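You operate a simulated robot arm through the tools that you are given. There is no shell and no other tool. Be economical: measure what you need, move in short steps, check, and stop when the job is done.

The job below is to be done with a simulated two-armed robot. You get a single attempt, and the scene is never put back.

Task
Take the green wax bar and put it on top of the sanding block. Take the stopper off the glass bottle that says "green" on the top of the packing table and lay it down there. Take the white wax bar and put it on the top of the packing table. Count the tissue sheets on the top of the packing table, then put as many of the glue tins from the top of the packing table on the third shelf from the bottom of the steel shelving. Take the card sleeve on the front of the long white table and put it away on the top of the packing table. Put the chalk block on the fold job card. Fetch the hand roller from the front of the long white table and stand it on the top of the steel bench. Push the orange-grip rack shut. The order is free. Set down upright: glue tin, chalk block, hand roller.

The check looks at the end state, three seconds after you hand in, the way a careful person would. Anything else that was tipped, shoved, dropped, spilled or broken makes it a failure. A push-on lid holds only when it is set on centred and level and pressed home; a screw cap is set on level and turned clockwise until tight. Flat cloth is picked up by pressing the open fingertips on it (5 to 10 N) and closing them slowly along it; thin cloth reads only 2 to 8 mm in the jaws.

Robot
Two 6-joint arms with two-finger parallel grippers on one trunk, on a base that drives. Base frame: it is fixed to the floor where the robot stands at the start and does not move with it; the origin is under the middle of the robot, x ahead of it, y to its left, z up; the surface under the hand at the start is at about z = 800. Readings come in mm, degrees, newtons and seconds.
The left shoulder is at the start at [80, 216, 1595], the right one opposite. With the tool pointing down near the work surface each hand reaches from about 100 to 640 mm from the robot's upright axis, wherever it stands, measured 20 degrees to its own side. Places, roughly: card sleeve (3x22x11 cm) [-200, 2300, 800]; chalk block [250, 2500, 750]; fold job card [250, 2250, 750]; glass bottle [750, -250, 750]; glue tin [1000, 750, 750]; green wax bar (2x2x9 cm) [500, 100, 900]; hand roller (8x3x12 cm) [-700, 2300, 800]; orange-grip rack [-4500, -1200, 1600]; sanding block (10x7x4 cm) [-2500, 1000, 800]; third shelf of the steel shelving [700, -2400, 1200]; tissue sheet (11x8x1 cm) [800, 200, 800]; top of the packing table [700, 0, 800]; top of the steel bench [-1800, 2300, 900]; white wax bar (2x2x9 cm) [400, 200, 900]. Payload 3.43 kg a hand.
The tool frame of a hand sits at the grasp point between the pads (the TCP): z along the fingers, y along the line on which they close. The tips reach 30 mm beyond it. The gripper opens to 94 mm. The fingers are 28 mm wide and 10 mm thick; the gripper's body (50 by 96 mm) begins 55 mm behind the TCP.
Orientation is told as [roll, pitch, yaw] about the base's x, y, z axes, in that order, counted from this pose: with the fingers straight down and closing along the base's y, the tool's x points along the base's -x, its y along +y and its z along -z.

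Tools
- The arms move only by the tool apply_moves. It takes "left_plan", "right_plan" or both (then of equal length, played together; a hand with none holds still); each is text: rows parted by semicolons, each of 7 numbers parted by spaces: the shift along the base's x, y, z in mm, then the turn, a rotation vector about the base's x, y, z in degrees, then the closure in counts, from 0 (fully open) to 255 (shut). In form: dx dy dz rx ry rz fingers; .... A call has 1 to 10 rows; each row is the pose to reach, as a shift and turn from the pose commanded when the call began. A row lasts 0.2 s, in which the tool goes at most 50 mm and 8.6 degrees; a call with a longer step from one row to the next is refused whole, and so is a gripper value outside its range. Where a pose cannot be reached the arm comes as near as it can. A force on the tool above 40 N (or 10 N above the force at the start of the call, whichever is more), or a blocked arm, ends the call early, and 0.2 s more pass. Each finger travels about 72 mm/s and halts on what it meets, pressing with about 30 N; the grip force reading is that of the motor and also rises with nothing between the fingers. The clock runs only during rows and for 0.2 s after the last one: add rows that repeat a pose to give the fingers time. The reply holds the time, the measured pose of the TCP, the force on the tool along the base axes, the opening and the grip force, in the units named above and with some noise, with the torque about the TCP (base axes, N m) and any sound that the robot's microphone picked up.
- Cameras (640 x 400 px; columns grow to the right, rows downward): "scene" is now at [96.1, -6.6, 1748.4]; the picture's right is [-0.02, -1.00, 0.00], its down [-0.84, 0.02, -0.55] and it looks along [0.55, -0.01, -0.84] (base axes); focal length 270 px, centre (320, 200). "left" rides on the left gripper at [76, -14, -103] in its tool frame; the picture's right is [0.18, 0.98, 0.00], its down [-0.75, 0.14, -0.64] and it looks along [-0.63, 0.12, 0.77] (tool axes); focal length 243 px, centre (320, 200). "right" rides on the right gripper at [76, 14, -103] in its tool frame; the picture's right is [-0.18, 0.98, 0.00], its down [-0.75, -0.14, -0.64] and it looks along [-0.63, -0.12, 0.77] (tool axes); focal length 243 px, centre (320, 200). There is no depth. A picture from a camera that has moved, and an enlarged one, comes with that camera's place and axes in the base frame and with its lens. The place of the scene camera against the robot may be out by one fixed shift of up to 12 mm in any direction.
- get_image(camera): a new picture of that camera. No time passes.
- slide_trunk(by): slides the trunk up (or, below 0, down) by that many mm; the arms and the scene camera ride with it, the base frame stays. It gives what a move gives, with no picture.
- base_move(legs): drives the robot by 1 to 6 legs, each [ahead, left, turn to the left] in mm, mm and degrees, along the robot's own axes; the way and the turn of a leg run together, so that a leg with both is an arc; at most 1500 mm and 180 degrees a leg. The arms and the cameras ride along, it lands a little off, and it stops where it bumps. It gives what a move gives.
- turn_head(pan, tilt): turns the head with the scene camera to pan (to the left, within 86 degrees either way) and tilt (down, from -29 to 69), counted from straight ahead of the robot. It gives what a move gives.
- zoom(camera, box): a new picture of the part [left, top, right, bottom] of that camera's present view, enlarged. No time passes.
- sign_off(): hands the job in; it is judged then, once.

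Work in short steps. Places have to be worked out from the pictures, the camera data and where the tool is seen: move nearer, look again, correct. Check each grasp and each placing, and mend what went wrong. You have 483 turns and 246 pictures in all, those below and enlarged ones among them. Open the grippers and draw the arms clear of the work before you hand the job in, unless the task says otherwise; then end with one line.

The tools are called after "Request:" as a command line: name --argument value ..., lists and objects as JSON in quotes. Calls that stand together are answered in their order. apply_moves: Moves the arms, as the interface text tells. Its arguments: {"type":"object","properties":{"left_plan":{"type":"string"},"right_plan":{"type":"string"}},"required":[]} The other tools are called the same way: slide_trunk (by) slides the trunk up or down; base_move (legs) drives the base; turn_head (pan, tilt) turns the head that bears the scene camera; get_image (camera) takes a picture; zoom (camera, box) takes an enlarged picture of a part of a camera's view; sign_off () hands the job in.

At the start:

```text
time_s: 0.0
left_tool_pos: [600.2, 216.5, 1070.2]
left_tool_rot: [0.0, 0.0, 0.0]
left_force: [0.0, 0.5, -0.4]
left_ft_torque: [0.0, -0.01, 0.01]
left_width: 94.0
left_gripper_force: 0.1
right_tool_pos: [593.3, -234.0, 1090.9]
right_tool_rot: [-0.1, 0.0, -0.1]
right_force: [0.5, -0.6, -0.3]
right_ft_torque: [-0.01, -0.03, -0.03]
right_width: 93.8
right_gripper_force: 0.1
trunk travel left (down, up): [-825.0, 15.0]
robot x, y, heading: [-1.3, 3.5, 0.1]
head pan, tilt: [-1.3, 56.8]
```

scene: 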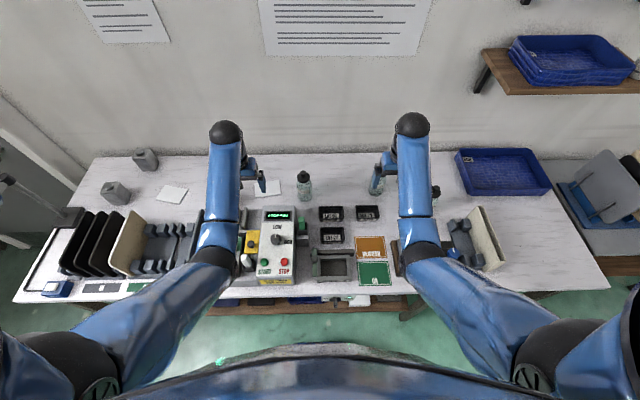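
right: 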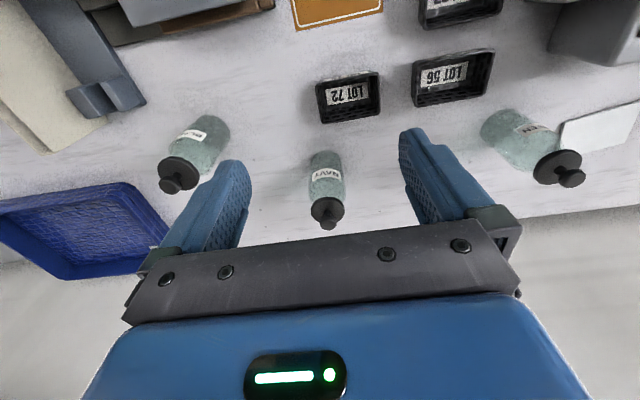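
left: 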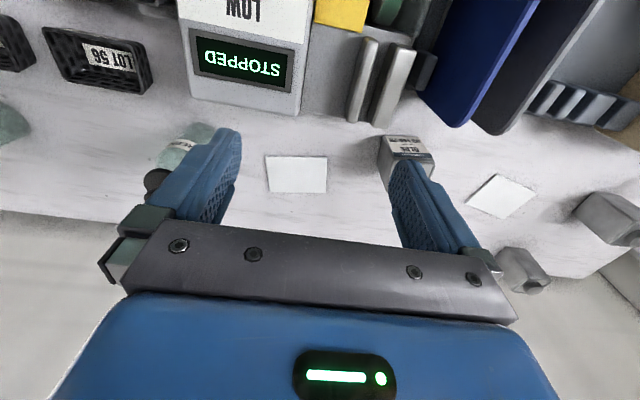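

The arms hide part of the table, so I enlarge the scene view for detail first.

Request:
zoom --camera "scene" --box '[0, 120, 320, 320]'

Request:
zoom --camera "scene" --box '[220, 130, 540, 330]'

```text
2.00 times, centred on (160, 220) of scene
camera zoom: at [96.1, -6.6, 1748.4], right [-0.02, -1.0, 0.0], down [-0.84, 0.02, -0.55], along [0.55, -0.01, -0.84], focal length 540 px, centre (640, 160)
```

zoom: 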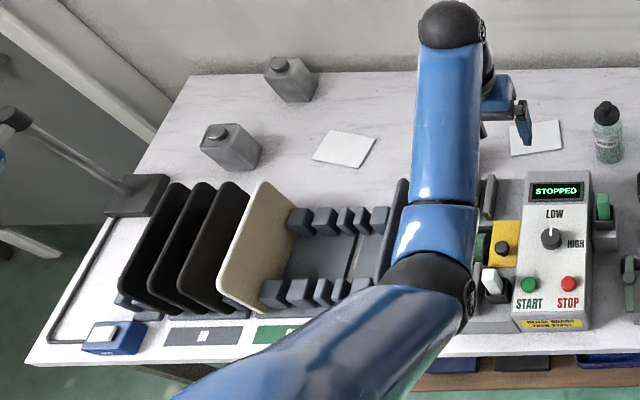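

```text
2.00 times, centred on (380, 230) of scene
camera zoom: at [96.1, -6.6, 1748.4], right [-0.02, -1.0, 0.0], down [-0.84, 0.02, -0.55], along [0.55, -0.01, -0.84], focal length 540 px, centre (200, 140)
```

zoom: 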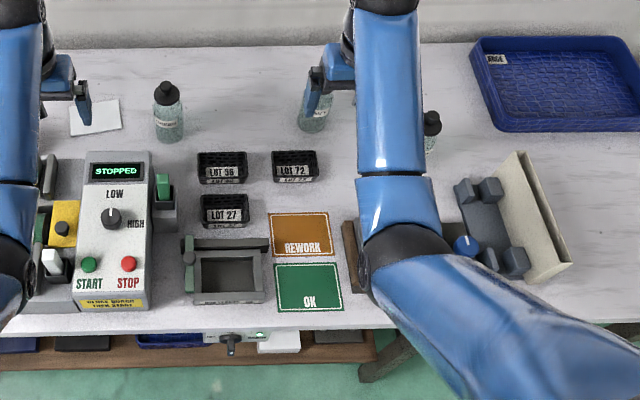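

The wax bars sit beside the controller, hidden by the left arm. I raise it and draw it back to look with its own camera.

Request:
apply_moves --left_plan "-40 0 30 0 0 0 0; -80 0 60 0 0 0 0; -120 0 90 0 0 0 0; -160 0 110 0 0 0 0; -200 0 120 0 0 0 0; -240 0 120 0 0 0 0"

Request:
get_image --camera "left"

Request:
get_image --camera "scene"

```text
time_s: 1.4
left_tool_pos: [360.7, 221.0, 1033.4]
left_tool_rot: [0.0, -1.2, 0.0]
left_force: [0.0, -0.6, 0.8]
left_ft_torque: [0.02, -0.04, 0.0]
left_width: 94.1
left_gripper_force: 0.0
left hand out of reach, approached as far as the arm can: row 1, 2, 3, 4, 5, 6
right_tool_pos: [590.1, -234.0, 1092.5]
right_tool_rot: [0.0, -0.2, 0.1]
right_force: [-0.6, -0.2, -0.5]
right_ft_torque: [0.01, -0.02, 0.0]
right_width: 93.9
right_gripper_force: 0.1
trunk travel left (down, up): [-825.0, 15.0]
robot x, y, heading: [-1.9, -3.3, 0.1]
head pan, tilt: [-1.3, 56.8]
```

```text
240 pictures are left
camera left: at [281.9, 207.1, 1133.6], right [-0.18, 0.98, 0.0], down [0.74, 0.14, 0.66], along [0.65, 0.12, -0.75], focal length 243 px, centre (320, 200)
```

left: 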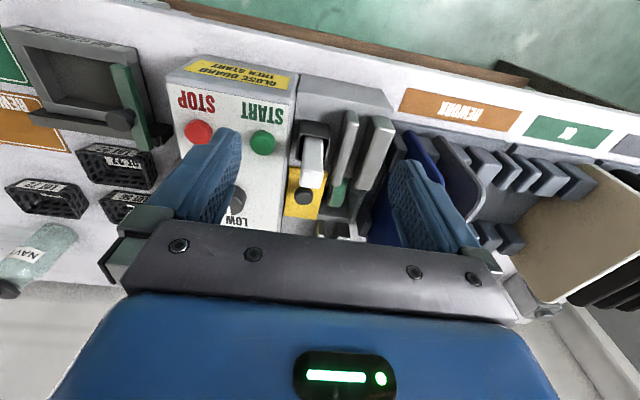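

```text
239 pictures are left
camera scene: at [90.5, -6.3, 1748.8], right [-0.02, -1.0, 0.0], down [-0.83, 0.02, -0.55], along [0.55, -0.01, -0.83], focal length 270 px, centre (320, 200)
```

scene: 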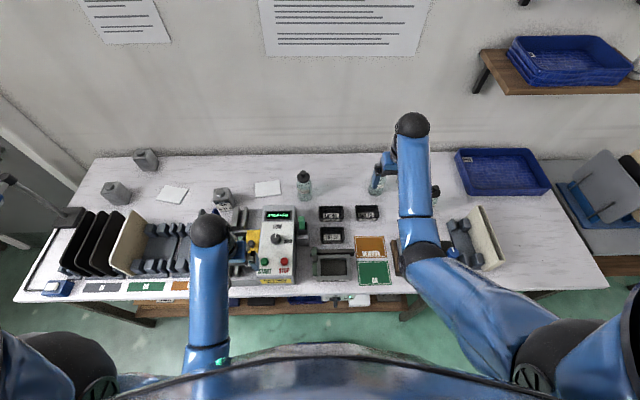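

I zoom on the corner beside the controller where the white and green things appear.

Request:
zoom --camera "left" --box '[240, 80, 440, 250]'

Request:
zoom --camera "scene" --box '[150, 170, 310, 300]'

```text
2.35 times, centred on (340, 165) of left
camera zoom: at [281.9, 207.1, 1133.6], right [-0.18, 0.98, 0.0], down [0.74, 0.14, 0.66], along [0.65, 0.12, -0.75], focal length 571 px, centre (273, 282)
```

zoom: 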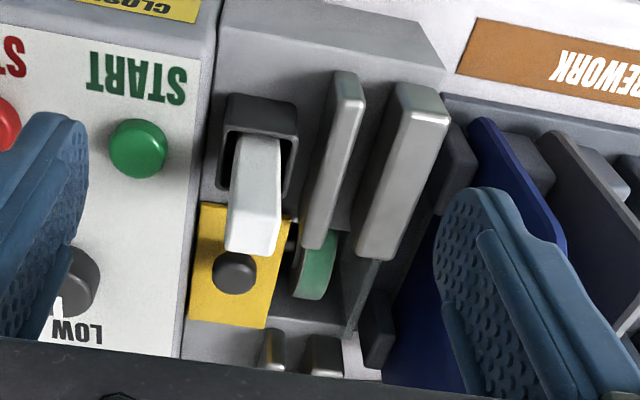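

```text
3.08 times, centred on (230, 235) of scene
camera zoom: at [90.5, -6.3, 1748.8], right [-0.02, -1.0, 0.0], down [-0.83, 0.02, -0.55], along [0.55, -0.01, -0.83], focal length 831 px, centre (597, 92)
```

zoom: 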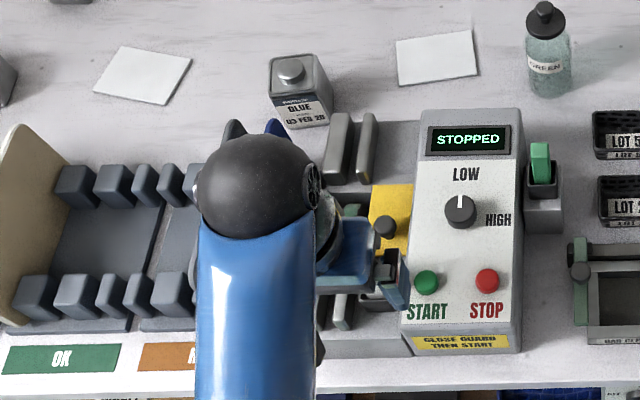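

The white bar stands in a holder left of the controller and the green bar in one on its right. I retract the right arm too, to see the rest of the table.

Request:
apply_moves --right_plan "-40 0 0 0 0 0 0; -80 0 0 0 0 0 0; -120 0 0 0 0 0 0; -160 0 -20 0 0 0 0; -200 0 -30 0 0 0 0; -240 0 -40 0 0 0 0"

Request:
turn_head --pan 0 --tilt 45

Request:
get_image --camera "scene"

Request:
get_image --camera "right"

```text
time_s: 2.8
left_tool_pos: [361.1, 221.7, 1032.1]
left_tool_rot: [0.0, -1.2, 0.0]
left_force: [0.2, 0.0, 0.1]
left_ft_torque: [-0.01, -0.02, -0.01]
left_width: 94.1
left_gripper_force: 0.1
right_tool_pos: [351.5, -235.1, 1029.1]
right_tool_rot: [0.0, -0.3, 0.1]
right_force: [0.3, 0.8, 0.2]
right_ft_torque: [-0.01, -0.01, -0.03]
right_width: 94.0
right_gripper_force: 0.0
right hand out of reach, approached as far as the arm can: row 1, 2, 3, 4, 5, 6
trunk travel left (down, up): [-825.0, 15.0]
robot x, y, heading: [3.6, -0.3, -0.2]
head pan, tilt: [-1.3, 56.8]
```

```text
time_s: 3.5
left_tool_pos: [361.7, 220.8, 1033.2]
left_tool_rot: [0.0, -1.2, 0.0]
left_force: [-0.1, 0.4, 0.1]
left_ft_torque: [-0.01, -0.04, 0.04]
left_width: 93.9
left_gripper_force: 0.1
right_tool_pos: [353.0, -235.7, 1027.6]
right_tool_rot: [0.0, -0.2, 0.0]
right_force: [0.3, 0.1, -0.2]
right_ft_torque: [0.01, -0.02, -0.01]
right_width: 94.1
right_gripper_force: 0.1
trunk travel left (down, up): [-825.0, 15.0]
robot x, y, heading: [-0.7, 1.5, 0.0]
head pan, tilt: [0.0, 45.0]
```

```text
236 pictures are left
camera scene: at [105.8, -5.0, 1764.0], right [0.0, -1.0, 0.0], down [-0.71, 0.0, -0.71], along [0.71, 0.0, -0.71], focal length 270 px, centre (320, 200)
```

scene: 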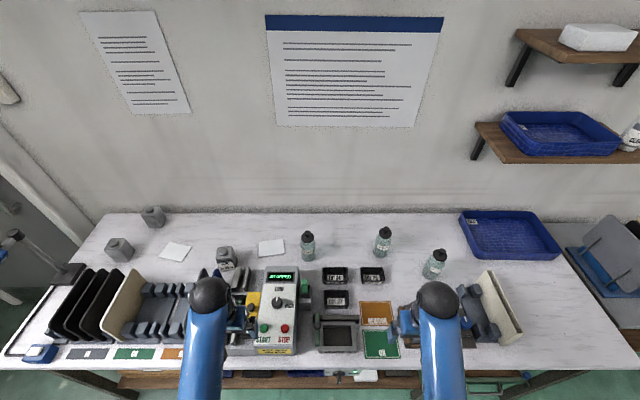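

```text
235 pictures are left
camera right: at [275.7, -221.5, 1131.3], right [0.18, 0.98, 0.0], down [0.75, -0.14, 0.65], along [0.64, -0.12, -0.76], focal length 243 px, centre (320, 200)
```

right: 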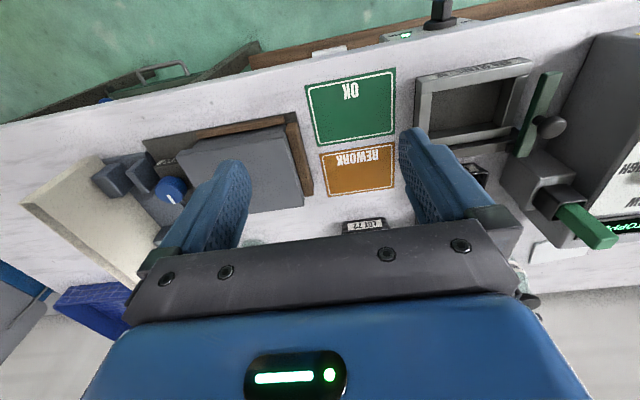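

I count two white sheets so far. I zoom to check for stacked or hidden ones, and on the notices.

Request:
zoom --camera "scene" --box '[80, 190, 320, 340]'

Request:
zoom --camera "scene" --box '[290, 190, 530, 340]'

Request:
zoom --camera "scene" --box '[260, 10, 450, 130]'

```text
2.67 times, centred on (200, 265) of scene
camera zoom: at [105.8, -5.0, 1764.0], right [0.0, -1.0, 0.0], down [-0.71, 0.0, -0.71], along [0.71, 0.0, -0.71], focal length 720 px, centre (640, 27)
```

zoom: 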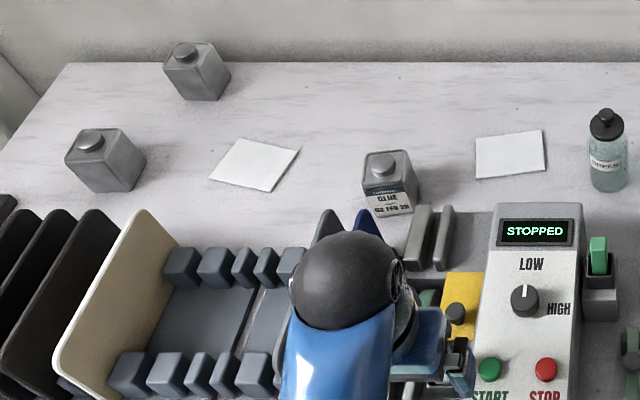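

```text
2.67 times, centred on (410, 265) of scene
camera zoom: at [105.8, -5.0, 1764.0], right [0.0, -1.0, 0.0], down [-0.71, 0.0, -0.71], along [0.71, 0.0, -0.71], focal length 720 px, centre (80, 27)
```

zoom: 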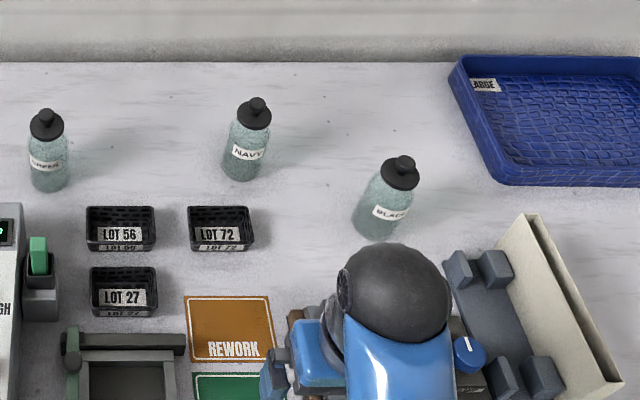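

```text
3.33 times, centred on (355, 70) of scene
camera zoom: at [105.8, -5.0, 1764.0], right [0.0, -1.0, 0.0], down [-0.71, 0.0, -0.71], along [0.71, 0.0, -0.71], focal length 900 px, centre (203, 633)
```

zoom: 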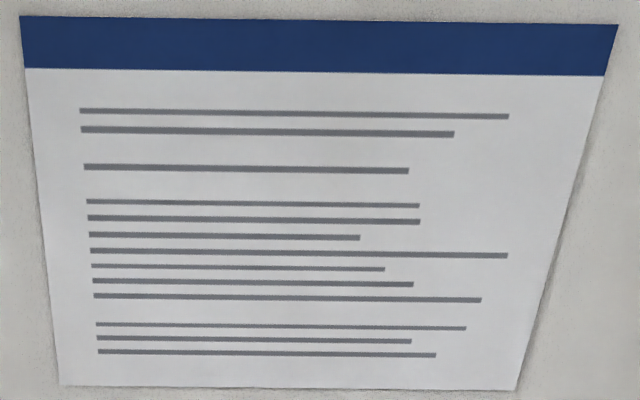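

Two tissue sheets and three glue tins, so two tins go to the shelf. I bring the right hand near the green bar to see it closely and move the left hand aside.

Request:
apply_moves --right_plan "20 40 20 0 0 0 0; 40 80 40 0 0 0 0; 50 120 40 0 0 0 0; 60 160 40 0 0 0 0; 60 200 40 0 0 0 0; 60 240 40 0 0 0 0; 60 270 40 0 0 0 0" --left_plan "0 20 0 0 0 0 0; 0 40 0 0 0 0 0; 0 60 0 0 0 0 0; 0 80 0 0 0 0 0; 0 100 0 0 0 0 0; 0 120 0 0 0 0 0; 0 120 0 0 0 0 0"

Request:
get_image --camera "right"

Request:
get_image --camera "left"

```text
time_s: 5.1
left_tool_pos: [363.5, 335.4, 1024.9]
left_tool_rot: [0.0, -0.2, 0.0]
left_force: [-0.2, 0.4, 1.0]
left_ft_torque: [-0.02, 0.0, 0.02]
left_width: 94.2
left_gripper_force: 0.1
left hand out of reach, approached as far as the arm can: row 1, 2, 4, 5
right_tool_pos: [419.4, 40.3, 1048.0]
right_tool_rot: [0.1, -0.1, 0.0]
right_force: [-0.2, 0.4, 0.8]
right_ft_torque: [0.05, 0.0, -0.02]
right_width: 94.0
right_gripper_force: 0.0
right hand out of reach, approached as far as the arm can: row 1, 2, 3, 4, 5, 6, 7
trunk travel left (down, up): [-825.0, 15.0]
robot x, y, heading: [-1.2, 0.2, -0.0]
head pan, tilt: [0.0, 45.0]
```

```text
231 pictures are left
camera right: at [343.5, 53.6, 1150.1], right [0.18, 0.98, 0.0], down [0.75, -0.14, 0.64], along [0.63, -0.12, -0.77], focal length 243 px, centre (320, 200)
```

right: 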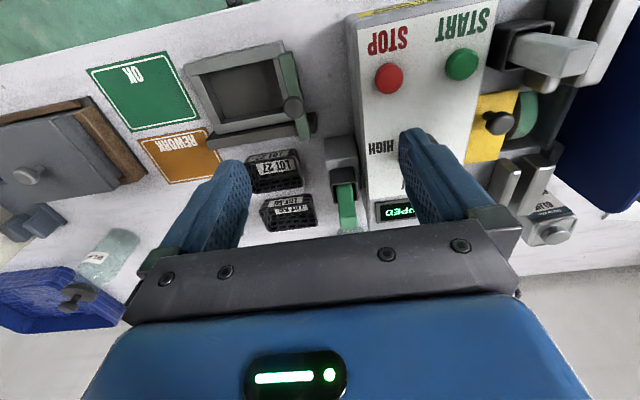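

```text
230 pictures are left
camera left: at [285.7, 321.9, 1128.2], right [-0.18, 0.98, 0.0], down [0.75, 0.14, 0.64], along [0.63, 0.12, -0.76], focal length 243 px, centre (320, 200)
```

left: 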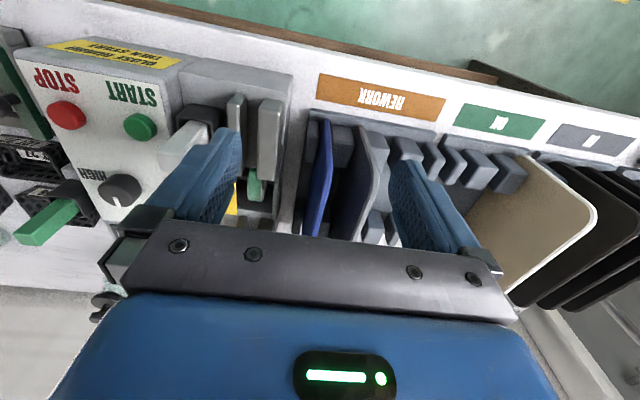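

Triangulating gives green bar top near (540, 47, 955) and white bar top near (410, 223, 955). I zoom the right view to refine both.

Request:
zoom --camera "right" --box '[300, 0, 640, 260]'

Request:
zoom --camera "left" --box '[0, 60, 320, 260]'

```text
1.54 times, centred on (470, 130) of right
camera zoom: at [343.5, 53.6, 1150.1], right [0.18, 0.98, 0.0], down [0.75, -0.14, 0.64], along [0.63, -0.12, -0.77], focal length 373 px, centre (89, 308)
```

zoom: 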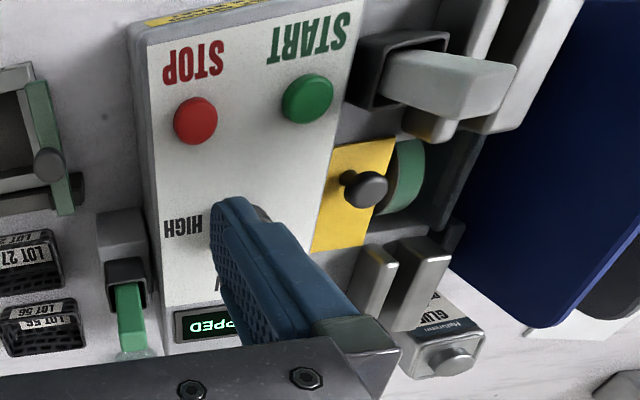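

```text
2.00 times, centred on (160, 160) of left
camera zoom: at [285.7, 321.9, 1128.2], right [-0.18, 0.98, 0.0], down [0.75, 0.14, 0.64], along [0.63, 0.12, -0.76], focal length 485 px, centre (640, 280)
```

zoom: 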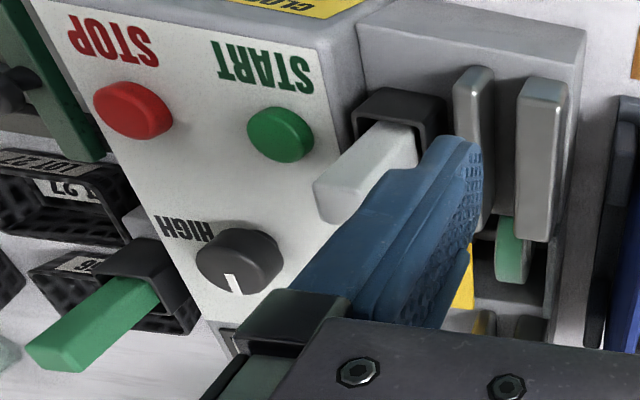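

White bar top refined to (409, 222, 957). I move the left hand above it with fingers partly closed, then look before descending.

Request:
apply_moves --left_plan "15 -40 0 0 0 0 130; 30 -80 0 0 0 0 130; 45 -113 0 0 0 0 130; 45 -113 0 0 0 0 130"

Request:
get_image --camera "left"

```text
time_s: 6.1
left_tool_pos: [406.4, 220.0, 1028.2]
left_tool_rot: [0.0, -0.3, 0.0]
left_force: [0.2, -0.5, -0.3]
left_ft_torque: [0.01, 0.0, 0.0]
left_width: 46.1
left_gripper_force: 0.0
right_tool_pos: [418.9, 38.3, 1047.2]
right_tool_rot: [0.1, -0.3, 0.1]
right_force: [-0.2, -0.7, 0.3]
right_ft_torque: [0.01, 0.02, -0.02]
right_width: 94.1
right_gripper_force: 0.0
trunk travel left (down, up): [-825.0, 15.0]
robot x, y, heading: [0.5, 1.8, -0.0]
head pan, tilt: [0.0, 45.0]
```

```text
227 pictures are left
camera left: at [329.5, 205.8, 1129.4], right [-0.18, 0.98, 0.0], down [0.75, 0.14, 0.65], along [0.63, 0.12, -0.76], focal length 243 px, centre (320, 200)
```

left: 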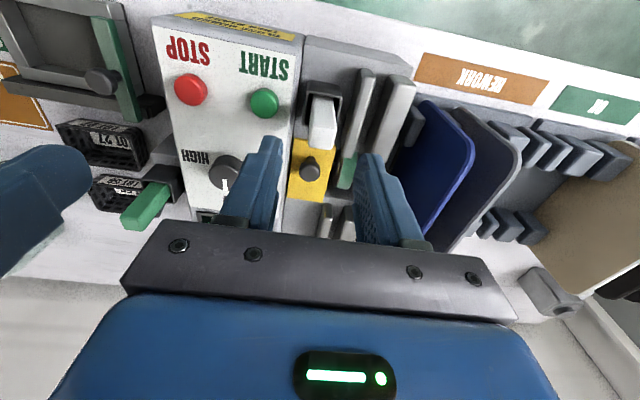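

The bar lies straight ahead between the fingers; nearby controller edge is about z 897, so I descend to TCP z≈945 and close.

Request:
apply_moves --left_plan "2 1 -40 0 0 0 130; 2 1 -75 0 0 0 130; 2 1 -83 0 0 0 130; 2 1 -83 0 0 0 190; 2 1 -83 0 0 0 230; 2 1 -83 0 0 0 230"

Request:
get_image --camera "left"

```text
time_s: 7.5
left_tool_pos: [406.5, 221.4, 944.8]
left_tool_rot: [0.0, 0.0, 0.1]
left_force: [0.2, -0.4, 0.5]
left_ft_torque: [-0.01, -0.04, 0.01]
left_width: 23.1
left_gripper_force: 30.2
right_tool_pos: [420.0, 39.2, 1045.9]
right_tool_rot: [0.1, -0.1, -0.1]
right_force: [0.3, 0.1, 0.0]
right_ft_torque: [-0.03, 0.0, 0.0]
right_width: 94.0
right_gripper_force: 0.0
trunk travel left (down, up): [-825.0, 15.0]
robot x, y, heading: [-1.7, 3.3, 0.0]
head pan, tilt: [0.0, 45.0]
```

```text
226 pictures are left
camera left: at [330.7, 207.4, 1047.2], right [-0.18, 0.98, 0.0], down [0.75, 0.14, 0.64], along [0.63, 0.12, -0.77], focal length 243 px, centre (320, 200)
```

left: 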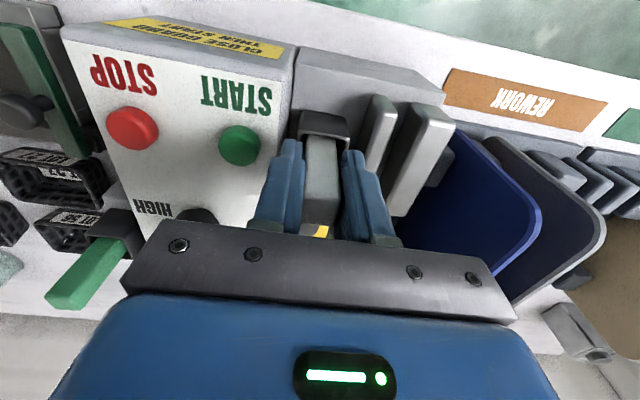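

White bar is gripped (23 mm). I lift it straight up out of the holder.

Request:
apply_moves --left_plan "0 0 25 0 0 0 230; 0 0 50 0 0 0 230; 0 0 75 0 0 0 230; 30 0 110 0 0 0 230; 60 0 120 0 0 0 230"

Request:
get_image --camera "left"

```text
time_s: 8.7
left_tool_pos: [474.7, 227.2, 1036.4]
left_tool_rot: [0.0, 0.1, 0.0]
left_force: [0.0, 0.2, -0.4]
left_ft_torque: [-0.02, 0.01, -0.04]
left_width: 23.3
left_gripper_force: 29.8
left hand out of reach, approached as far as the arm can: row 4, 5
right_tool_pos: [422.5, 38.1, 1045.9]
right_tool_rot: [0.1, 0.1, 0.0]
right_force: [0.1, 0.0, -0.4]
right_ft_torque: [-0.02, 0.07, -0.03]
right_width: 93.7
right_gripper_force: 0.0
trunk travel left (down, up): [-825.0, 15.0]
robot x, y, heading: [-1.4, -1.0, -0.0]
head pan, tilt: [0.0, 45.0]
```

```text
225 pictures are left
camera left: at [399.1, 213.4, 1138.5], right [-0.18, 0.98, 0.0], down [0.75, 0.14, 0.64], along [0.63, 0.12, -0.77], focal length 243 px, centre (320, 200)
```

left: 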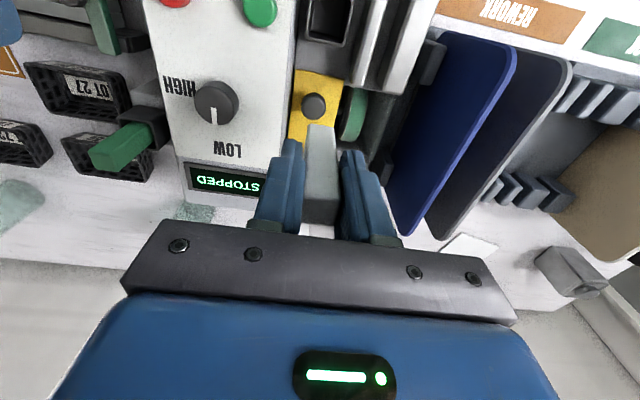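

Bar is out. I try driving 100 mm ahead, in small steps, to widen reach over the table.

Request:
base_move --legs '[[100, 0, 0]]'

Request:
turn_head --pan 0 --tilt 60

Request:
get_image --camera "scene"

```text
time_s: 10.1
left_tool_pos: [562.5, 226.4, 1032.2]
left_tool_rot: [0.1, 0.5, -0.1]
left_force: [0.7, 0.0, -1.8]
left_ft_torque: [0.01, 0.07, 0.0]
left_width: 23.3
left_gripper_force: 29.5
right_tool_pos: [509.5, 38.1, 1042.6]
right_tool_rot: [0.1, 0.4, -0.2]
right_force: [0.3, 0.5, -0.2]
right_ft_torque: [-0.01, 0.07, 0.01]
right_width: 94.3
right_gripper_force: 0.0
trunk travel left (down, up): [-825.0, 15.0]
robot x, y, heading: [79.9, -0.6, -0.2]
head pan, tilt: [0.0, 45.0]
stopped in leg 1: the robot was blocked; the commanded pose is now the measured one
```

```text
time_s: 10.8
left_tool_pos: [557.0, 225.9, 1034.8]
left_tool_rot: [-0.1, 0.1, -0.1]
left_force: [0.8, 0.5, -1.5]
left_ft_torque: [-0.01, 0.04, -0.01]
left_width: 23.1
left_gripper_force: 29.9
right_tool_pos: [503.9, 38.3, 1046.1]
right_tool_rot: [0.1, 0.0, -0.3]
right_force: [0.1, -0.8, -0.6]
right_ft_torque: [-0.01, 0.0, 0.01]
right_width: 93.7
right_gripper_force: 0.0
trunk travel left (down, up): [-825.0, 15.0]
robot x, y, heading: [78.6, 3.9, 0.1]
head pan, tilt: [0.0, 60.0]
```

```text
224 pictures are left
camera scene: at [177.2, -5.0, 1744.1], right [0.0, -1.0, 0.0], down [-0.87, 0.0, -0.5], along [0.5, 0.0, -0.87], focal length 270 px, centre (320, 200)
```

scene: 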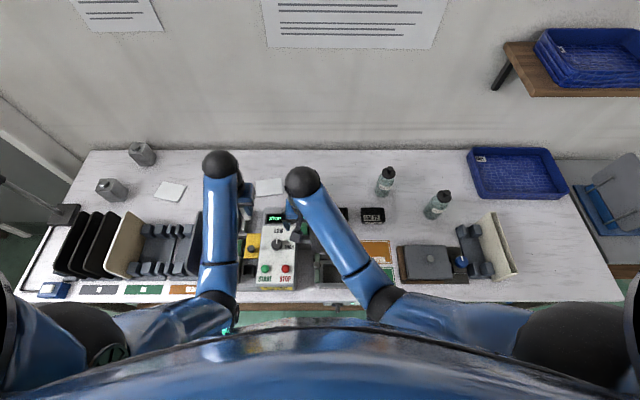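

The base bumps the table at x≈79. More reach comes from a lower trunk, so I back off, lower the trunk and raise the hands.

Request:
base_move --legs '[[-500, 0, 0]]'

Request:
slide_trunk --by -350

Request:
apply_moves --left_plan "10 0 50 0 0 0 230; 20 0 100 0 0 0 230; 30 0 150 0 0 0 230; 40 0 200 0 0 0 230; 40 0 250 0 0 0 230; 40 0 300 0 0 0 230; 40 0 350 0 0 0 230; 40 0 400 0 0 0 230" --right_plan "10 -20 50 0 0 0 0; 20 -40 100 0 0 0 0; 30 -60 150 0 0 0 0; 40 -80 200 0 0 0 0; 40 -100 250 0 0 0 0; 40 -120 300 0 0 0 0; 40 -140 350 0 0 0 0; 40 -140 400 0 0 0 0"

Request:
get_image --camera "scene"

```text
time_s: 13.7
left_tool_pos: [64.8, 229.8, 1037.4]
left_tool_rot: [0.0, -0.1, 0.4]
left_force: [0.1, 0.7, -0.7]
left_ft_torque: [0.0, 0.03, 0.0]
left_width: 23.0
left_gripper_force: 30.1
right_tool_pos: [13.5, 39.4, 1046.6]
right_tool_rot: [0.1, 0.1, 0.3]
right_force: [0.9, -0.9, -0.1]
right_ft_torque: [0.05, -0.02, 0.0]
right_width: 93.8
right_gripper_force: 0.0
trunk travel left (down, up): [-825.0, 15.0]
robot x, y, heading: [-408.5, -0.8, 0.5]
head pan, tilt: [0.0, 60.0]
```

```text
time_s: 17.1
left_tool_pos: [63.3, 228.8, 687.3]
left_tool_rot: [0.0, -0.1, 0.4]
left_force: [0.1, 1.3, -0.1]
left_ft_torque: [0.03, -0.01, 0.04]
left_width: 23.0
left_gripper_force: 30.1
right_tool_pos: [9.9, 41.0, 697.3]
right_tool_rot: [0.1, -0.2, 0.3]
right_force: [-0.4, 0.4, -0.1]
right_ft_torque: [-0.01, 0.01, -0.02]
right_width: 93.9
right_gripper_force: 0.1
trunk travel left (down, up): [-475.0, 365.0]
robot x, y, heading: [-407.4, -1.3, 0.3]
head pan, tilt: [0.0, 60.0]
```

```text
refused: row 1 steps farther than a row can; nothing moved
```

```text
223 pictures are left
camera scene: at [-316.2, -5.3, 1394.5], right [0.01, -1.0, 0.0], down [-0.87, -0.01, -0.5], along [0.5, 0.0, -0.87], focal length 270 px, centre (320, 200)
```

scene: 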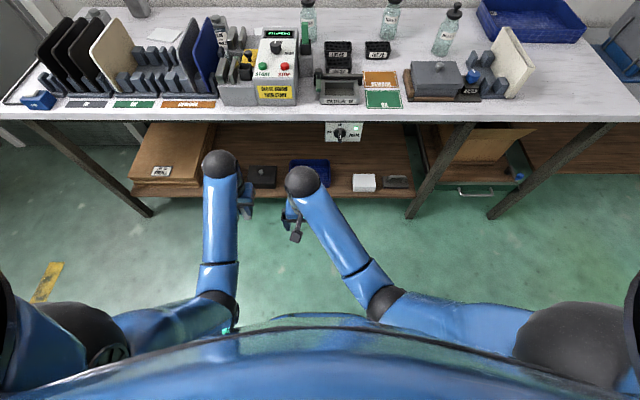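

Good: the step norm was too long. I redo the raise in steps within 50 mm.

Request:
apply_moves --left_plan "0 0 48 0 0 0 230; 0 0 96 0 0 0 230; 0 0 144 0 0 0 230; 0 0 192 0 0 0 230; 0 0 240 0 0 0 230; 0 0 288 0 0 0 230; 0 0 336 0 0 0 230; 0 0 384 0 0 0 230" --right_plan "0 -18 45 0 0 0 0; 0 -36 90 0 0 0 0; 0 -54 135 0 0 0 0; 0 -72 180 0 0 0 0; 0 -90 225 0 0 0 0; 0 -108 270 0 0 0 0; 0 -126 315 0 0 0 0; 0 -144 360 0 0 0 0"

Request:
turn_head --pan 0 --tilt 40

Request:
get_image --camera "scene"

```text
time_s: 18.9
left_tool_pos: [240.3, 221.9, 793.7]
left_tool_rot: [0.0, -0.1, 0.4]
left_force: [-0.6, 0.4, -0.5]
left_ft_torque: [0.01, -0.02, 0.04]
left_width: 23.2
left_gripper_force: 29.5
left hand out of reach, approached as far as the arm can: row 1, 2, 3, 4, 5, 6, 7, 8
right_tool_pos: [101.3, -18.0, 718.2]
right_tool_rot: [0.1, -0.2, 0.4]
right_force: [-0.6, -0.2, 0.4]
right_ft_torque: [-0.02, -0.02, 0.0]
right_width: 93.9
right_gripper_force: 0.0
right hand out of reach, approached as far as the arm can: row 1, 2, 3, 4, 5, 6, 7, 8
trunk travel left (down, up): [-475.0, 365.0]
robot x, y, heading: [-408.4, -0.7, 0.3]
head pan, tilt: [0.0, 60.0]
```

```text
time_s: 19.8
left_tool_pos: [241.0, 221.5, 793.0]
left_tool_rot: [0.0, -0.2, 0.5]
left_force: [-0.5, 0.0, -0.1]
left_ft_torque: [0.02, -0.03, 0.02]
left_width: 23.2
left_gripper_force: 30.4
right_tool_pos: [99.3, -16.3, 717.0]
right_tool_rot: [0.1, -0.2, 0.3]
right_force: [-0.2, 0.0, -0.2]
right_ft_torque: [0.01, 0.03, -0.02]
right_width: 94.0
right_gripper_force: 0.1
trunk travel left (down, up): [-475.0, 365.0]
robot x, y, heading: [-408.6, 0.0, 0.3]
head pan, tilt: [0.0, 40.0]
```

```text
222 pictures are left
camera scene: at [-297.4, -5.2, 1421.1], right [0.01, -1.0, 0.0], down [-0.64, 0.0, -0.77], along [0.77, 0.0, -0.64], focal length 270 px, centre (320, 200)
```

scene: 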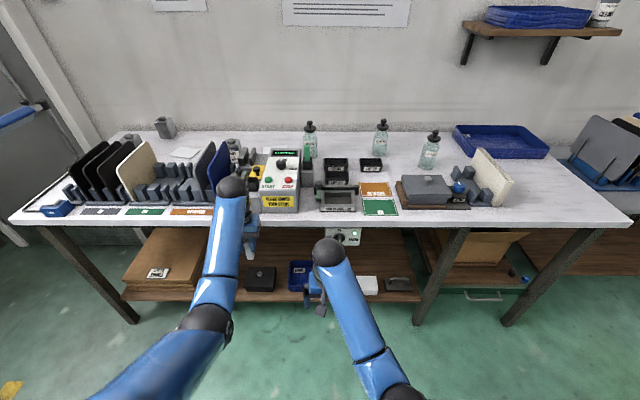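

With fingers down the hands cannot rise much relative to the shoulders, so a moderate trunk height is best. I raise the trunk by 200 and drive right, toward the free right end of the table, to lay the white bar there.

Request:
slide_trunk --by 200

Request:
base_move --legs '[[0, -760, 0]]'

Request:
get_image --camera "scene"

```text
time_s: 21.9
left_tool_pos: [240.1, 222.4, 991.8]
left_tool_rot: [0.0, -0.1, 0.4]
left_force: [0.2, -0.7, -0.6]
left_ft_torque: [0.04, 0.01, 0.01]
left_width: 23.3
left_gripper_force: 30.2
right_tool_pos: [99.3, -17.1, 917.5]
right_tool_rot: [0.1, -0.2, 0.3]
right_force: [-0.2, 0.2, -0.5]
right_ft_torque: [-0.05, -0.03, 0.0]
right_width: 94.1
right_gripper_force: 0.0
trunk travel left (down, up): [-675.0, 165.0]
robot x, y, heading: [-413.1, -0.8, 0.2]
head pan, tilt: [0.0, 40.0]
```

```text
time_s: 26.1
left_tool_pos: [244.3, -545.8, 993.2]
left_tool_rot: [0.0, -0.1, 0.1]
left_force: [-0.1, -0.5, 0.5]
left_ft_torque: [0.01, 0.03, 0.01]
left_width: 23.2
left_gripper_force: 30.0
right_tool_pos: [103.4, -784.2, 918.5]
right_tool_rot: [0.1, -0.2, -0.1]
right_force: [0.3, 0.5, -0.3]
right_ft_torque: [-0.02, -0.03, -0.01]
right_width: 94.1
right_gripper_force: 0.0
trunk travel left (down, up): [-675.0, 165.0]
robot x, y, heading: [-406.9, -765.0, -0.0]
head pan, tilt: [0.0, 40.0]
```

```text
221 pictures are left
camera scene: at [-295.5, -768.9, 1621.2], right [0.0, -1.0, 0.0], down [-0.64, 0.0, -0.77], along [0.77, 0.0, -0.64], focal length 270 px, centre (320, 200)
```

scene: 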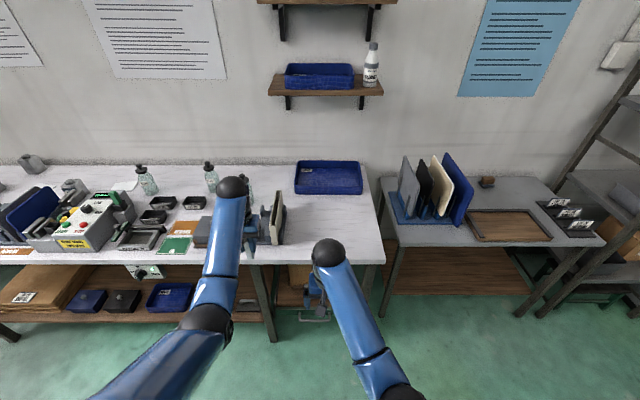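

The free right end of the table is about x 400–650, y −650…−960. I shift a bit more right, tuck the right hand, then go ahead.

Request:
apply_moves --right_plan "-30 -30 0 0 0 0 0; -60 -60 0 0 0 0 0; -90 -90 0 0 0 0 0; -120 -120 0 0 0 0 0; -150 -150 0 0 0 0 0"

Request:
base_move --legs '[[0, -130, 0], [300, 0, 0]]'

Request:
get_image --camera "scene"

Request:
get_image --camera "left"

```text
time_s: 27.3
left_tool_pos: [244.1, -548.8, 993.8]
left_tool_rot: [-0.1, -0.2, -0.1]
left_force: [-0.6, 0.0, -0.4]
left_ft_torque: [-0.01, 0.01, -0.02]
left_width: 23.0
left_gripper_force: 29.9
right_tool_pos: [-49.9, -937.1, 879.3]
right_tool_rot: [0.2, -0.6, -0.1]
right_force: [-0.3, -0.9, 1.3]
right_ft_torque: [-0.06, -0.03, 0.01]
right_width: 94.1
right_gripper_force: 0.1
right hand out of reach, approached as far as the arm can: row 1, 2, 3, 4, 5
trunk travel left (down, up): [-675.0, 165.0]
robot x, y, heading: [-406.4, -763.8, -0.1]
head pan, tilt: [0.0, 40.0]
```

```text
time_s: 30.2
left_tool_pos: [543.1, -678.6, 994.3]
left_tool_rot: [-0.1, -0.3, 0.2]
left_force: [0.4, -0.3, -0.3]
left_ft_torque: [0.0, -0.04, 0.0]
left_width: 23.2
left_gripper_force: 30.3
right_tool_pos: [249.8, -1068.8, 879.1]
right_tool_rot: [0.2, -0.7, 0.2]
right_force: [-0.5, -0.7, 0.1]
right_ft_torque: [0.02, -0.01, 0.0]
right_width: 94.1
right_gripper_force: 0.0
trunk travel left (down, up): [-675.0, 165.0]
robot x, y, heading: [-105.2, -900.8, 0.6]
head pan, tilt: [0.0, 40.0]
```

```text
220 pictures are left
camera scene: at [2.6, -903.9, 1621.5], right [0.0, -1.0, 0.0], down [-0.64, 0.0, -0.77], along [0.77, 0.0, -0.64], focal length 270 px, centre (320, 200)
```

scene: 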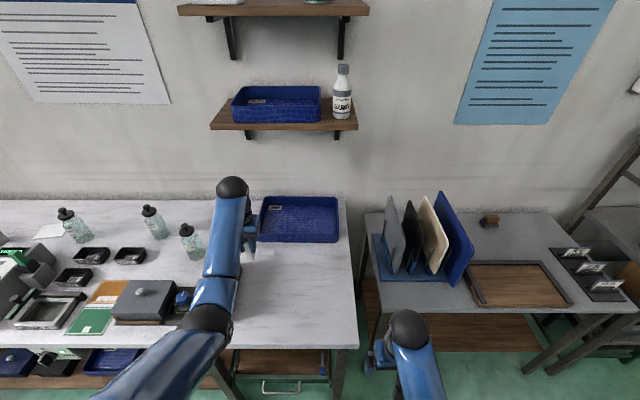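

```text
219 pictures are left
camera left: at [466.0, -692.7, 1095.7], right [-0.19, 0.98, 0.0], down [0.75, 0.14, 0.65], along [0.63, 0.12, -0.76], focal length 243 px, centre (320, 200)
```

left: 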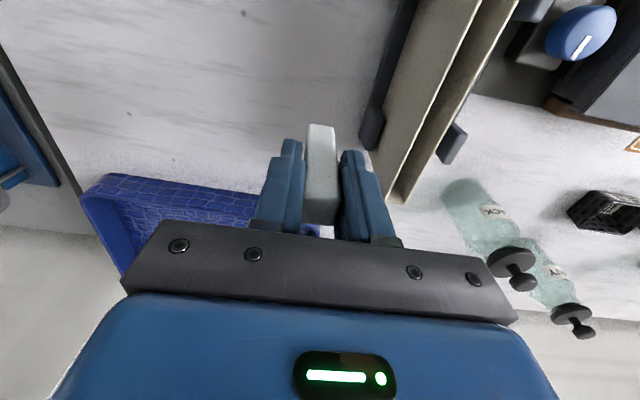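

The table right of the cream board is free. I bring the bar to (500, −785) and pitch the tool forward 75°.

Request:
apply_moves --left_plan "-5 -12 0 0 -8.4 0 230; -10 -24 0 0 -16.8 0 230; -15 -36 -5 0 -25.2 0 230; -20 -48 -10 0 -33.6 0 230; -25 -60 -15 0 -42 0 230; -30 -72 -20 0 -50.4 0 230; -35 -84 -25 0 -58.8 0 230; -40 -96 -30 0 -67.2 0 230; -45 -105 -35 0 -75 0 230"

Request:
get_image --camera "scene"

Request:
get_image --camera "left"

```text
time_s: 32.2
left_tool_pos: [499.4, -782.1, 957.6]
left_tool_rot: [-0.8, -75.3, 0.8]
left_force: [-0.3, 1.0, -2.0]
left_ft_torque: [0.0, 0.03, 0.04]
left_width: 23.2
left_gripper_force: 30.2
right_tool_pos: [252.2, -1068.8, 879.9]
right_tool_rot: [0.3, -0.5, 0.2]
right_force: [-0.4, -0.7, -0.2]
right_ft_torque: [0.04, 0.01, 0.0]
right_width: 94.0
right_gripper_force: 0.0
trunk travel left (down, up): [-675.0, 165.0]
robot x, y, heading: [-105.1, -899.4, 0.0]
head pan, tilt: [0.0, 40.0]
```

```text
218 pictures are left
camera scene: at [5.0, -903.9, 1621.3], right [0.0, -1.0, 0.0], down [-0.64, 0.0, -0.77], along [0.77, 0.0, -0.64], focal length 270 px, centre (320, 200)
```

scene: 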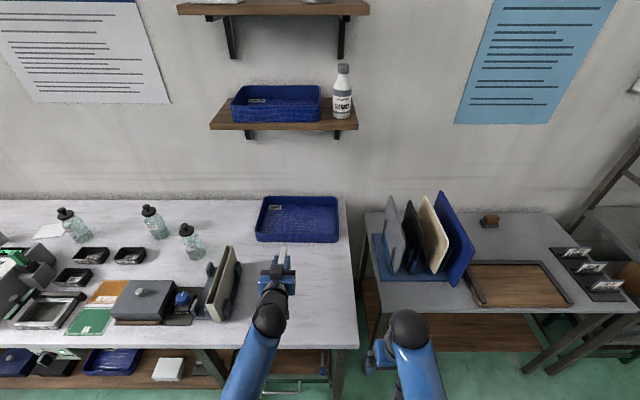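

```text
217 pictures are left
camera left: at [380.8, -798.0, 909.8], right [-0.05, 0.98, -0.18], down [-0.43, 0.14, 0.89], along [0.9, 0.12, 0.42], focal length 243 px, centre (320, 200)
```

left: 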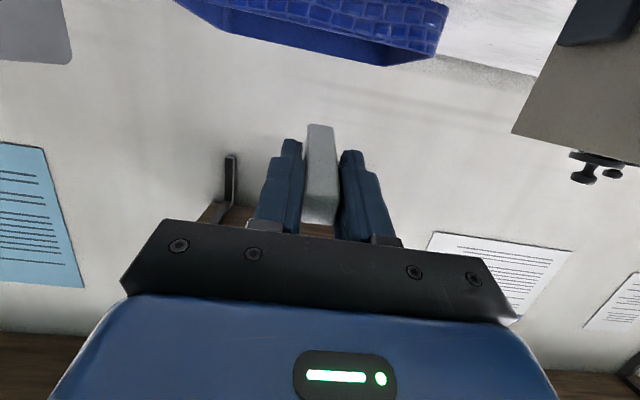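

The camera hangs below the hand at 75°, so I go back to 60° pitch and lower to just above the expected surface.

Request:
apply_moves --left_plan "0 0 -20 0 7.5 0 230; 0 0 -40 0 15 0 230; 0 0 -60 0 15 0 230; 0 0 -78 0 15 0 230; 0 0 -90 0 15 0 230; 0 0 -90 0 15 0 230"

Request:
zoom --camera "scene" --box '[220, 200, 380, 300]'

```text
time_s: 33.6
left_tool_pos: [500.7, -781.8, 869.3]
left_tool_rot: [-0.3, -60.2, 0.4]
left_force: [-0.4, 0.6, -0.9]
left_ft_torque: [0.02, -0.02, -0.05]
left_width: 23.3
left_gripper_force: 30.2
right_tool_pos: [253.3, -1069.6, 878.5]
right_tool_rot: [0.1, -0.6, 0.1]
right_force: [0.1, 0.1, -0.5]
right_ft_torque: [0.0, 0.03, 0.03]
right_width: 94.1
right_gripper_force: 0.0
trunk travel left (down, up): [-675.0, 165.0]
robot x, y, heading: [-107.1, -902.2, 0.2]
head pan, tilt: [0.0, 40.0]
```

```text
4.00 times, centred on (300, 250) of scene
camera zoom: at [5.0, -903.8, 1621.2], right [0.0, -1.0, 0.0], down [-0.64, 0.0, -0.77], along [0.77, 0.0, -0.64], focal length 1080 px, centre (400, 0)
```

zoom: 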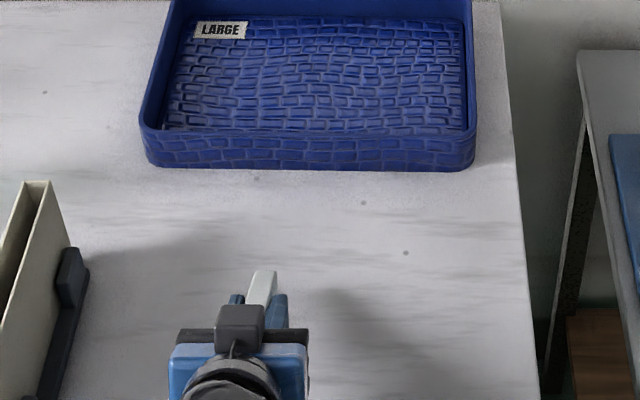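

Now I lower gently in small rows, watching for contact.

Request:
apply_moves --left_plan "0 0 -4 0 0 0 230; 0 0 -8 0 0 0 230; 0 0 -12 0 0 0 230; 0 0 -15 0 0 0 230; 0 0 -15 0 0 0 230"

```text
time_s: 34.8
left_tool_pos: [500.1, -782.9, 851.4]
left_tool_rot: [-0.3, -60.3, 0.3]
left_force: [0.5, -1.0, -0.7]
left_ft_torque: [-0.01, -0.01, 0.01]
left_width: 23.1
left_gripper_force: 30.7
right_tool_pos: [254.0, -1069.5, 879.3]
right_tool_rot: [0.3, -0.5, 0.3]
right_force: [-0.2, 0.5, 0.8]
right_ft_torque: [0.0, -0.01, 0.02]
right_width: 93.9
right_gripper_force: 0.2
trunk travel left (down, up): [-675.0, 165.0]
robot x, y, heading: [-107.6, -898.1, 0.2]
head pan, tilt: [0.0, 40.0]
```

No contact yet at 851; I continue down slowly.

Request:
apply_moves --left_plan "0 0 -3 0 0 0 230; 0 0 -6 0 0 0 230; 0 0 -9 0 0 0 230; 0 0 -12 0 0 0 230; 0 0 -12 0 0 0 230"

Request:
get_image --camera "left"

```text
time_s: 36.0
left_tool_pos: [498.3, -782.6, 840.8]
left_tool_rot: [-0.3, -60.2, 0.4]
left_force: [0.2, 0.3, 1.7]
left_ft_torque: [0.04, -0.07, 0.01]
left_width: 22.9
left_gripper_force: 29.9
right_tool_pos: [251.8, -1069.2, 879.7]
right_tool_rot: [0.2, -0.4, 0.2]
right_force: [-0.1, 0.1, 0.0]
right_ft_torque: [0.04, 0.0, -0.01]
right_width: 93.9
right_gripper_force: 0.1
trunk travel left (down, up): [-675.0, 165.0]
robot x, y, heading: [-104.2, -901.1, 0.4]
head pan, tilt: [0.0, 40.0]
```

```text
215 pictures are left
camera left: at [372.4, -797.4, 824.5], right [-0.09, 0.98, -0.16], down [-0.18, 0.14, 0.97], along [0.98, 0.12, 0.17], focal length 243 px, centre (320, 200)
```

left: 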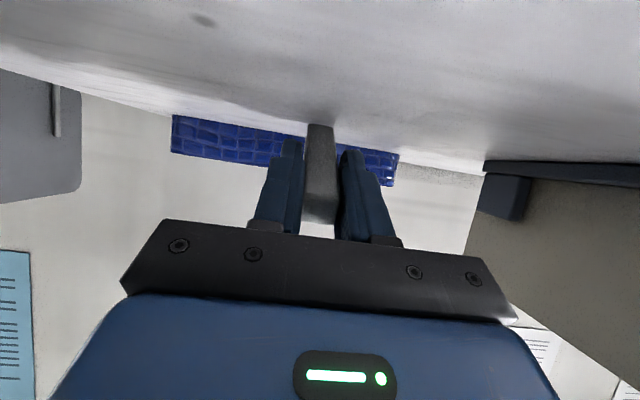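

Still not firmly in contact; a little further.

Request:
apply_moves --left_plan "0 0 -3 0 0 0 230; 0 0 -6 0 0 0 230; 0 0 -9 0 0 0 230; 0 0 -9 0 0 0 230"

```text
time_s: 37.0
left_tool_pos: [497.3, -782.6, 835.3]
left_tool_rot: [-0.2, -60.5, 0.4]
left_force: [-4.0, 1.5, 23.7]
left_ft_torque: [-0.07, 1.05, -0.37]
left_width: 23.0
left_gripper_force: 29.7
right_tool_pos: [250.2, -1068.7, 879.4]
right_tool_rot: [0.3, -0.6, 0.1]
right_force: [-0.3, 0.7, -0.4]
right_ft_torque: [-0.01, 0.0, 0.01]
right_width: 93.7
right_gripper_force: 0.1
trunk travel left (down, up): [-675.0, 165.0]
robot x, y, heading: [-101.3, -899.3, 0.3]
head pan, tilt: [0.0, 40.0]
```

Contact near 836 (table ≈ 788). I ease up 4 mm, open, and draw the hand back and up.

Request:
apply_moves --left_plan "0 0 5 0 0 0 230; 0 0 5 0 0 0 190; 0 0 5 0 0 0 150; 0 0 5 0 0 0 110; 0 0 5 0 0 0 110; 0 0 5 0 0 0 110"

Request:
get_image --camera "left"

Request:
zoom --camera "scene" --box '[220, 200, 380, 300]'

```text
time_s: 38.4
left_tool_pos: [499.2, -783.6, 836.0]
left_tool_rot: [-0.2, -60.2, 0.4]
left_force: [0.7, -0.1, -0.1]
left_ft_torque: [0.02, 0.0, -0.01]
left_width: 53.4
left_gripper_force: 0.0
right_tool_pos: [253.4, -1068.5, 879.0]
right_tool_rot: [0.1, -0.5, 0.2]
right_force: [0.2, 0.5, -0.3]
right_ft_torque: [0.0, -0.03, 0.02]
right_width: 94.1
right_gripper_force: 0.1
trunk travel left (down, up): [-675.0, 165.0]
robot x, y, heading: [-110.5, -900.4, 0.5]
head pan, tilt: [0.0, 40.0]
```

```text
214 pictures are left
camera left: at [372.5, -797.6, 820.3], right [-0.09, 0.98, -0.16], down [-0.18, 0.14, 0.97], along [0.98, 0.12, 0.17], focal length 243 px, centre (320, 200)
```

left: 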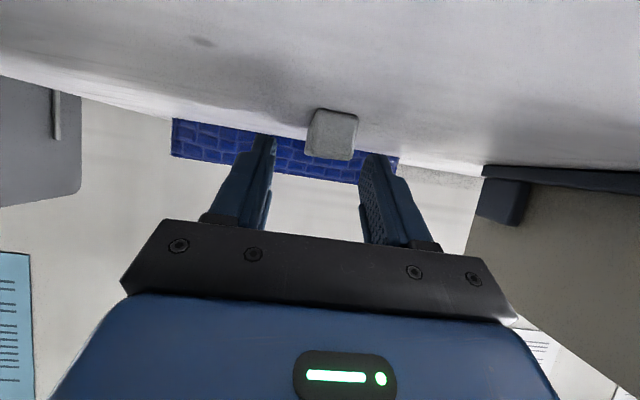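

```text
4.00 times, centred on (300, 250) of scene
camera zoom: at [5.4, -903.9, 1621.2], right [0.0, -1.0, 0.0], down [-0.64, 0.0, -0.77], along [0.77, 0.0, -0.64], focal length 1080 px, centre (400, 0)
```

zoom: 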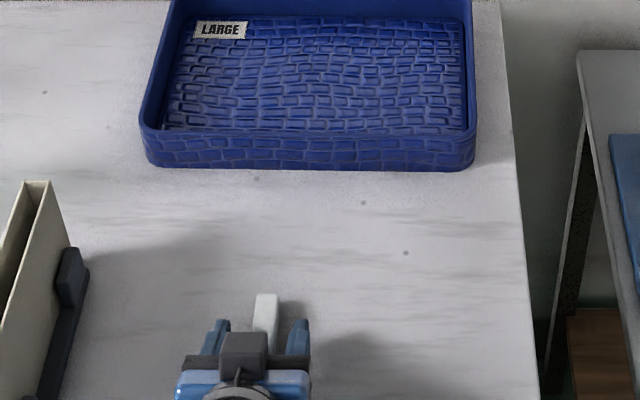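

The white bar lies flat on the table. I lift and straighten the left hand.

Request:
apply_moves --left_plan "-10 0 30 0 0 0 110; -20 0 60 0 0 0 110; -20 0 90 0 8 0 110; -20 0 115 0 16 0 60; -10 0 130 0 24 0 0; -10 0 140 0 32 0 0; -10 0 145 0 40 0 0; 0 0 150 0 48 0 0; 0 0 155 0 56 0 0; 0 0 155 0 60 0 0"

Request:
get_image --camera "left"

```text
time_s: 40.6
left_tool_pos: [515.8, -786.0, 972.6]
left_tool_rot: [0.0, -0.1, 0.2]
left_force: [0.1, 0.1, 0.5]
left_ft_torque: [0.0, 0.0, 0.02]
left_width: 94.1
left_gripper_force: 0.0
left hand out of reach, approached as far as the arm can: row 9, 10
right_tool_pos: [252.5, -1069.4, 879.4]
right_tool_rot: [0.3, -0.4, 0.2]
right_force: [0.4, 0.1, 0.0]
right_ft_torque: [-0.01, 0.03, 0.0]
right_width: 94.0
right_gripper_force: 0.0
trunk travel left (down, up): [-675.0, 165.0]
robot x, y, heading: [-105.8, -900.3, 0.1]
head pan, tilt: [0.0, 40.0]
```

```text
212 pictures are left
camera left: at [438.8, -800.3, 1075.0], right [-0.19, 0.98, 0.0], down [0.75, 0.14, 0.64], along [0.63, 0.12, -0.77], focal length 243 px, centre (320, 200)
```

left: 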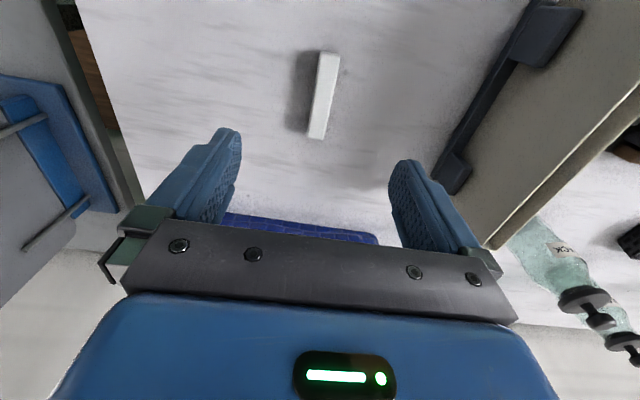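

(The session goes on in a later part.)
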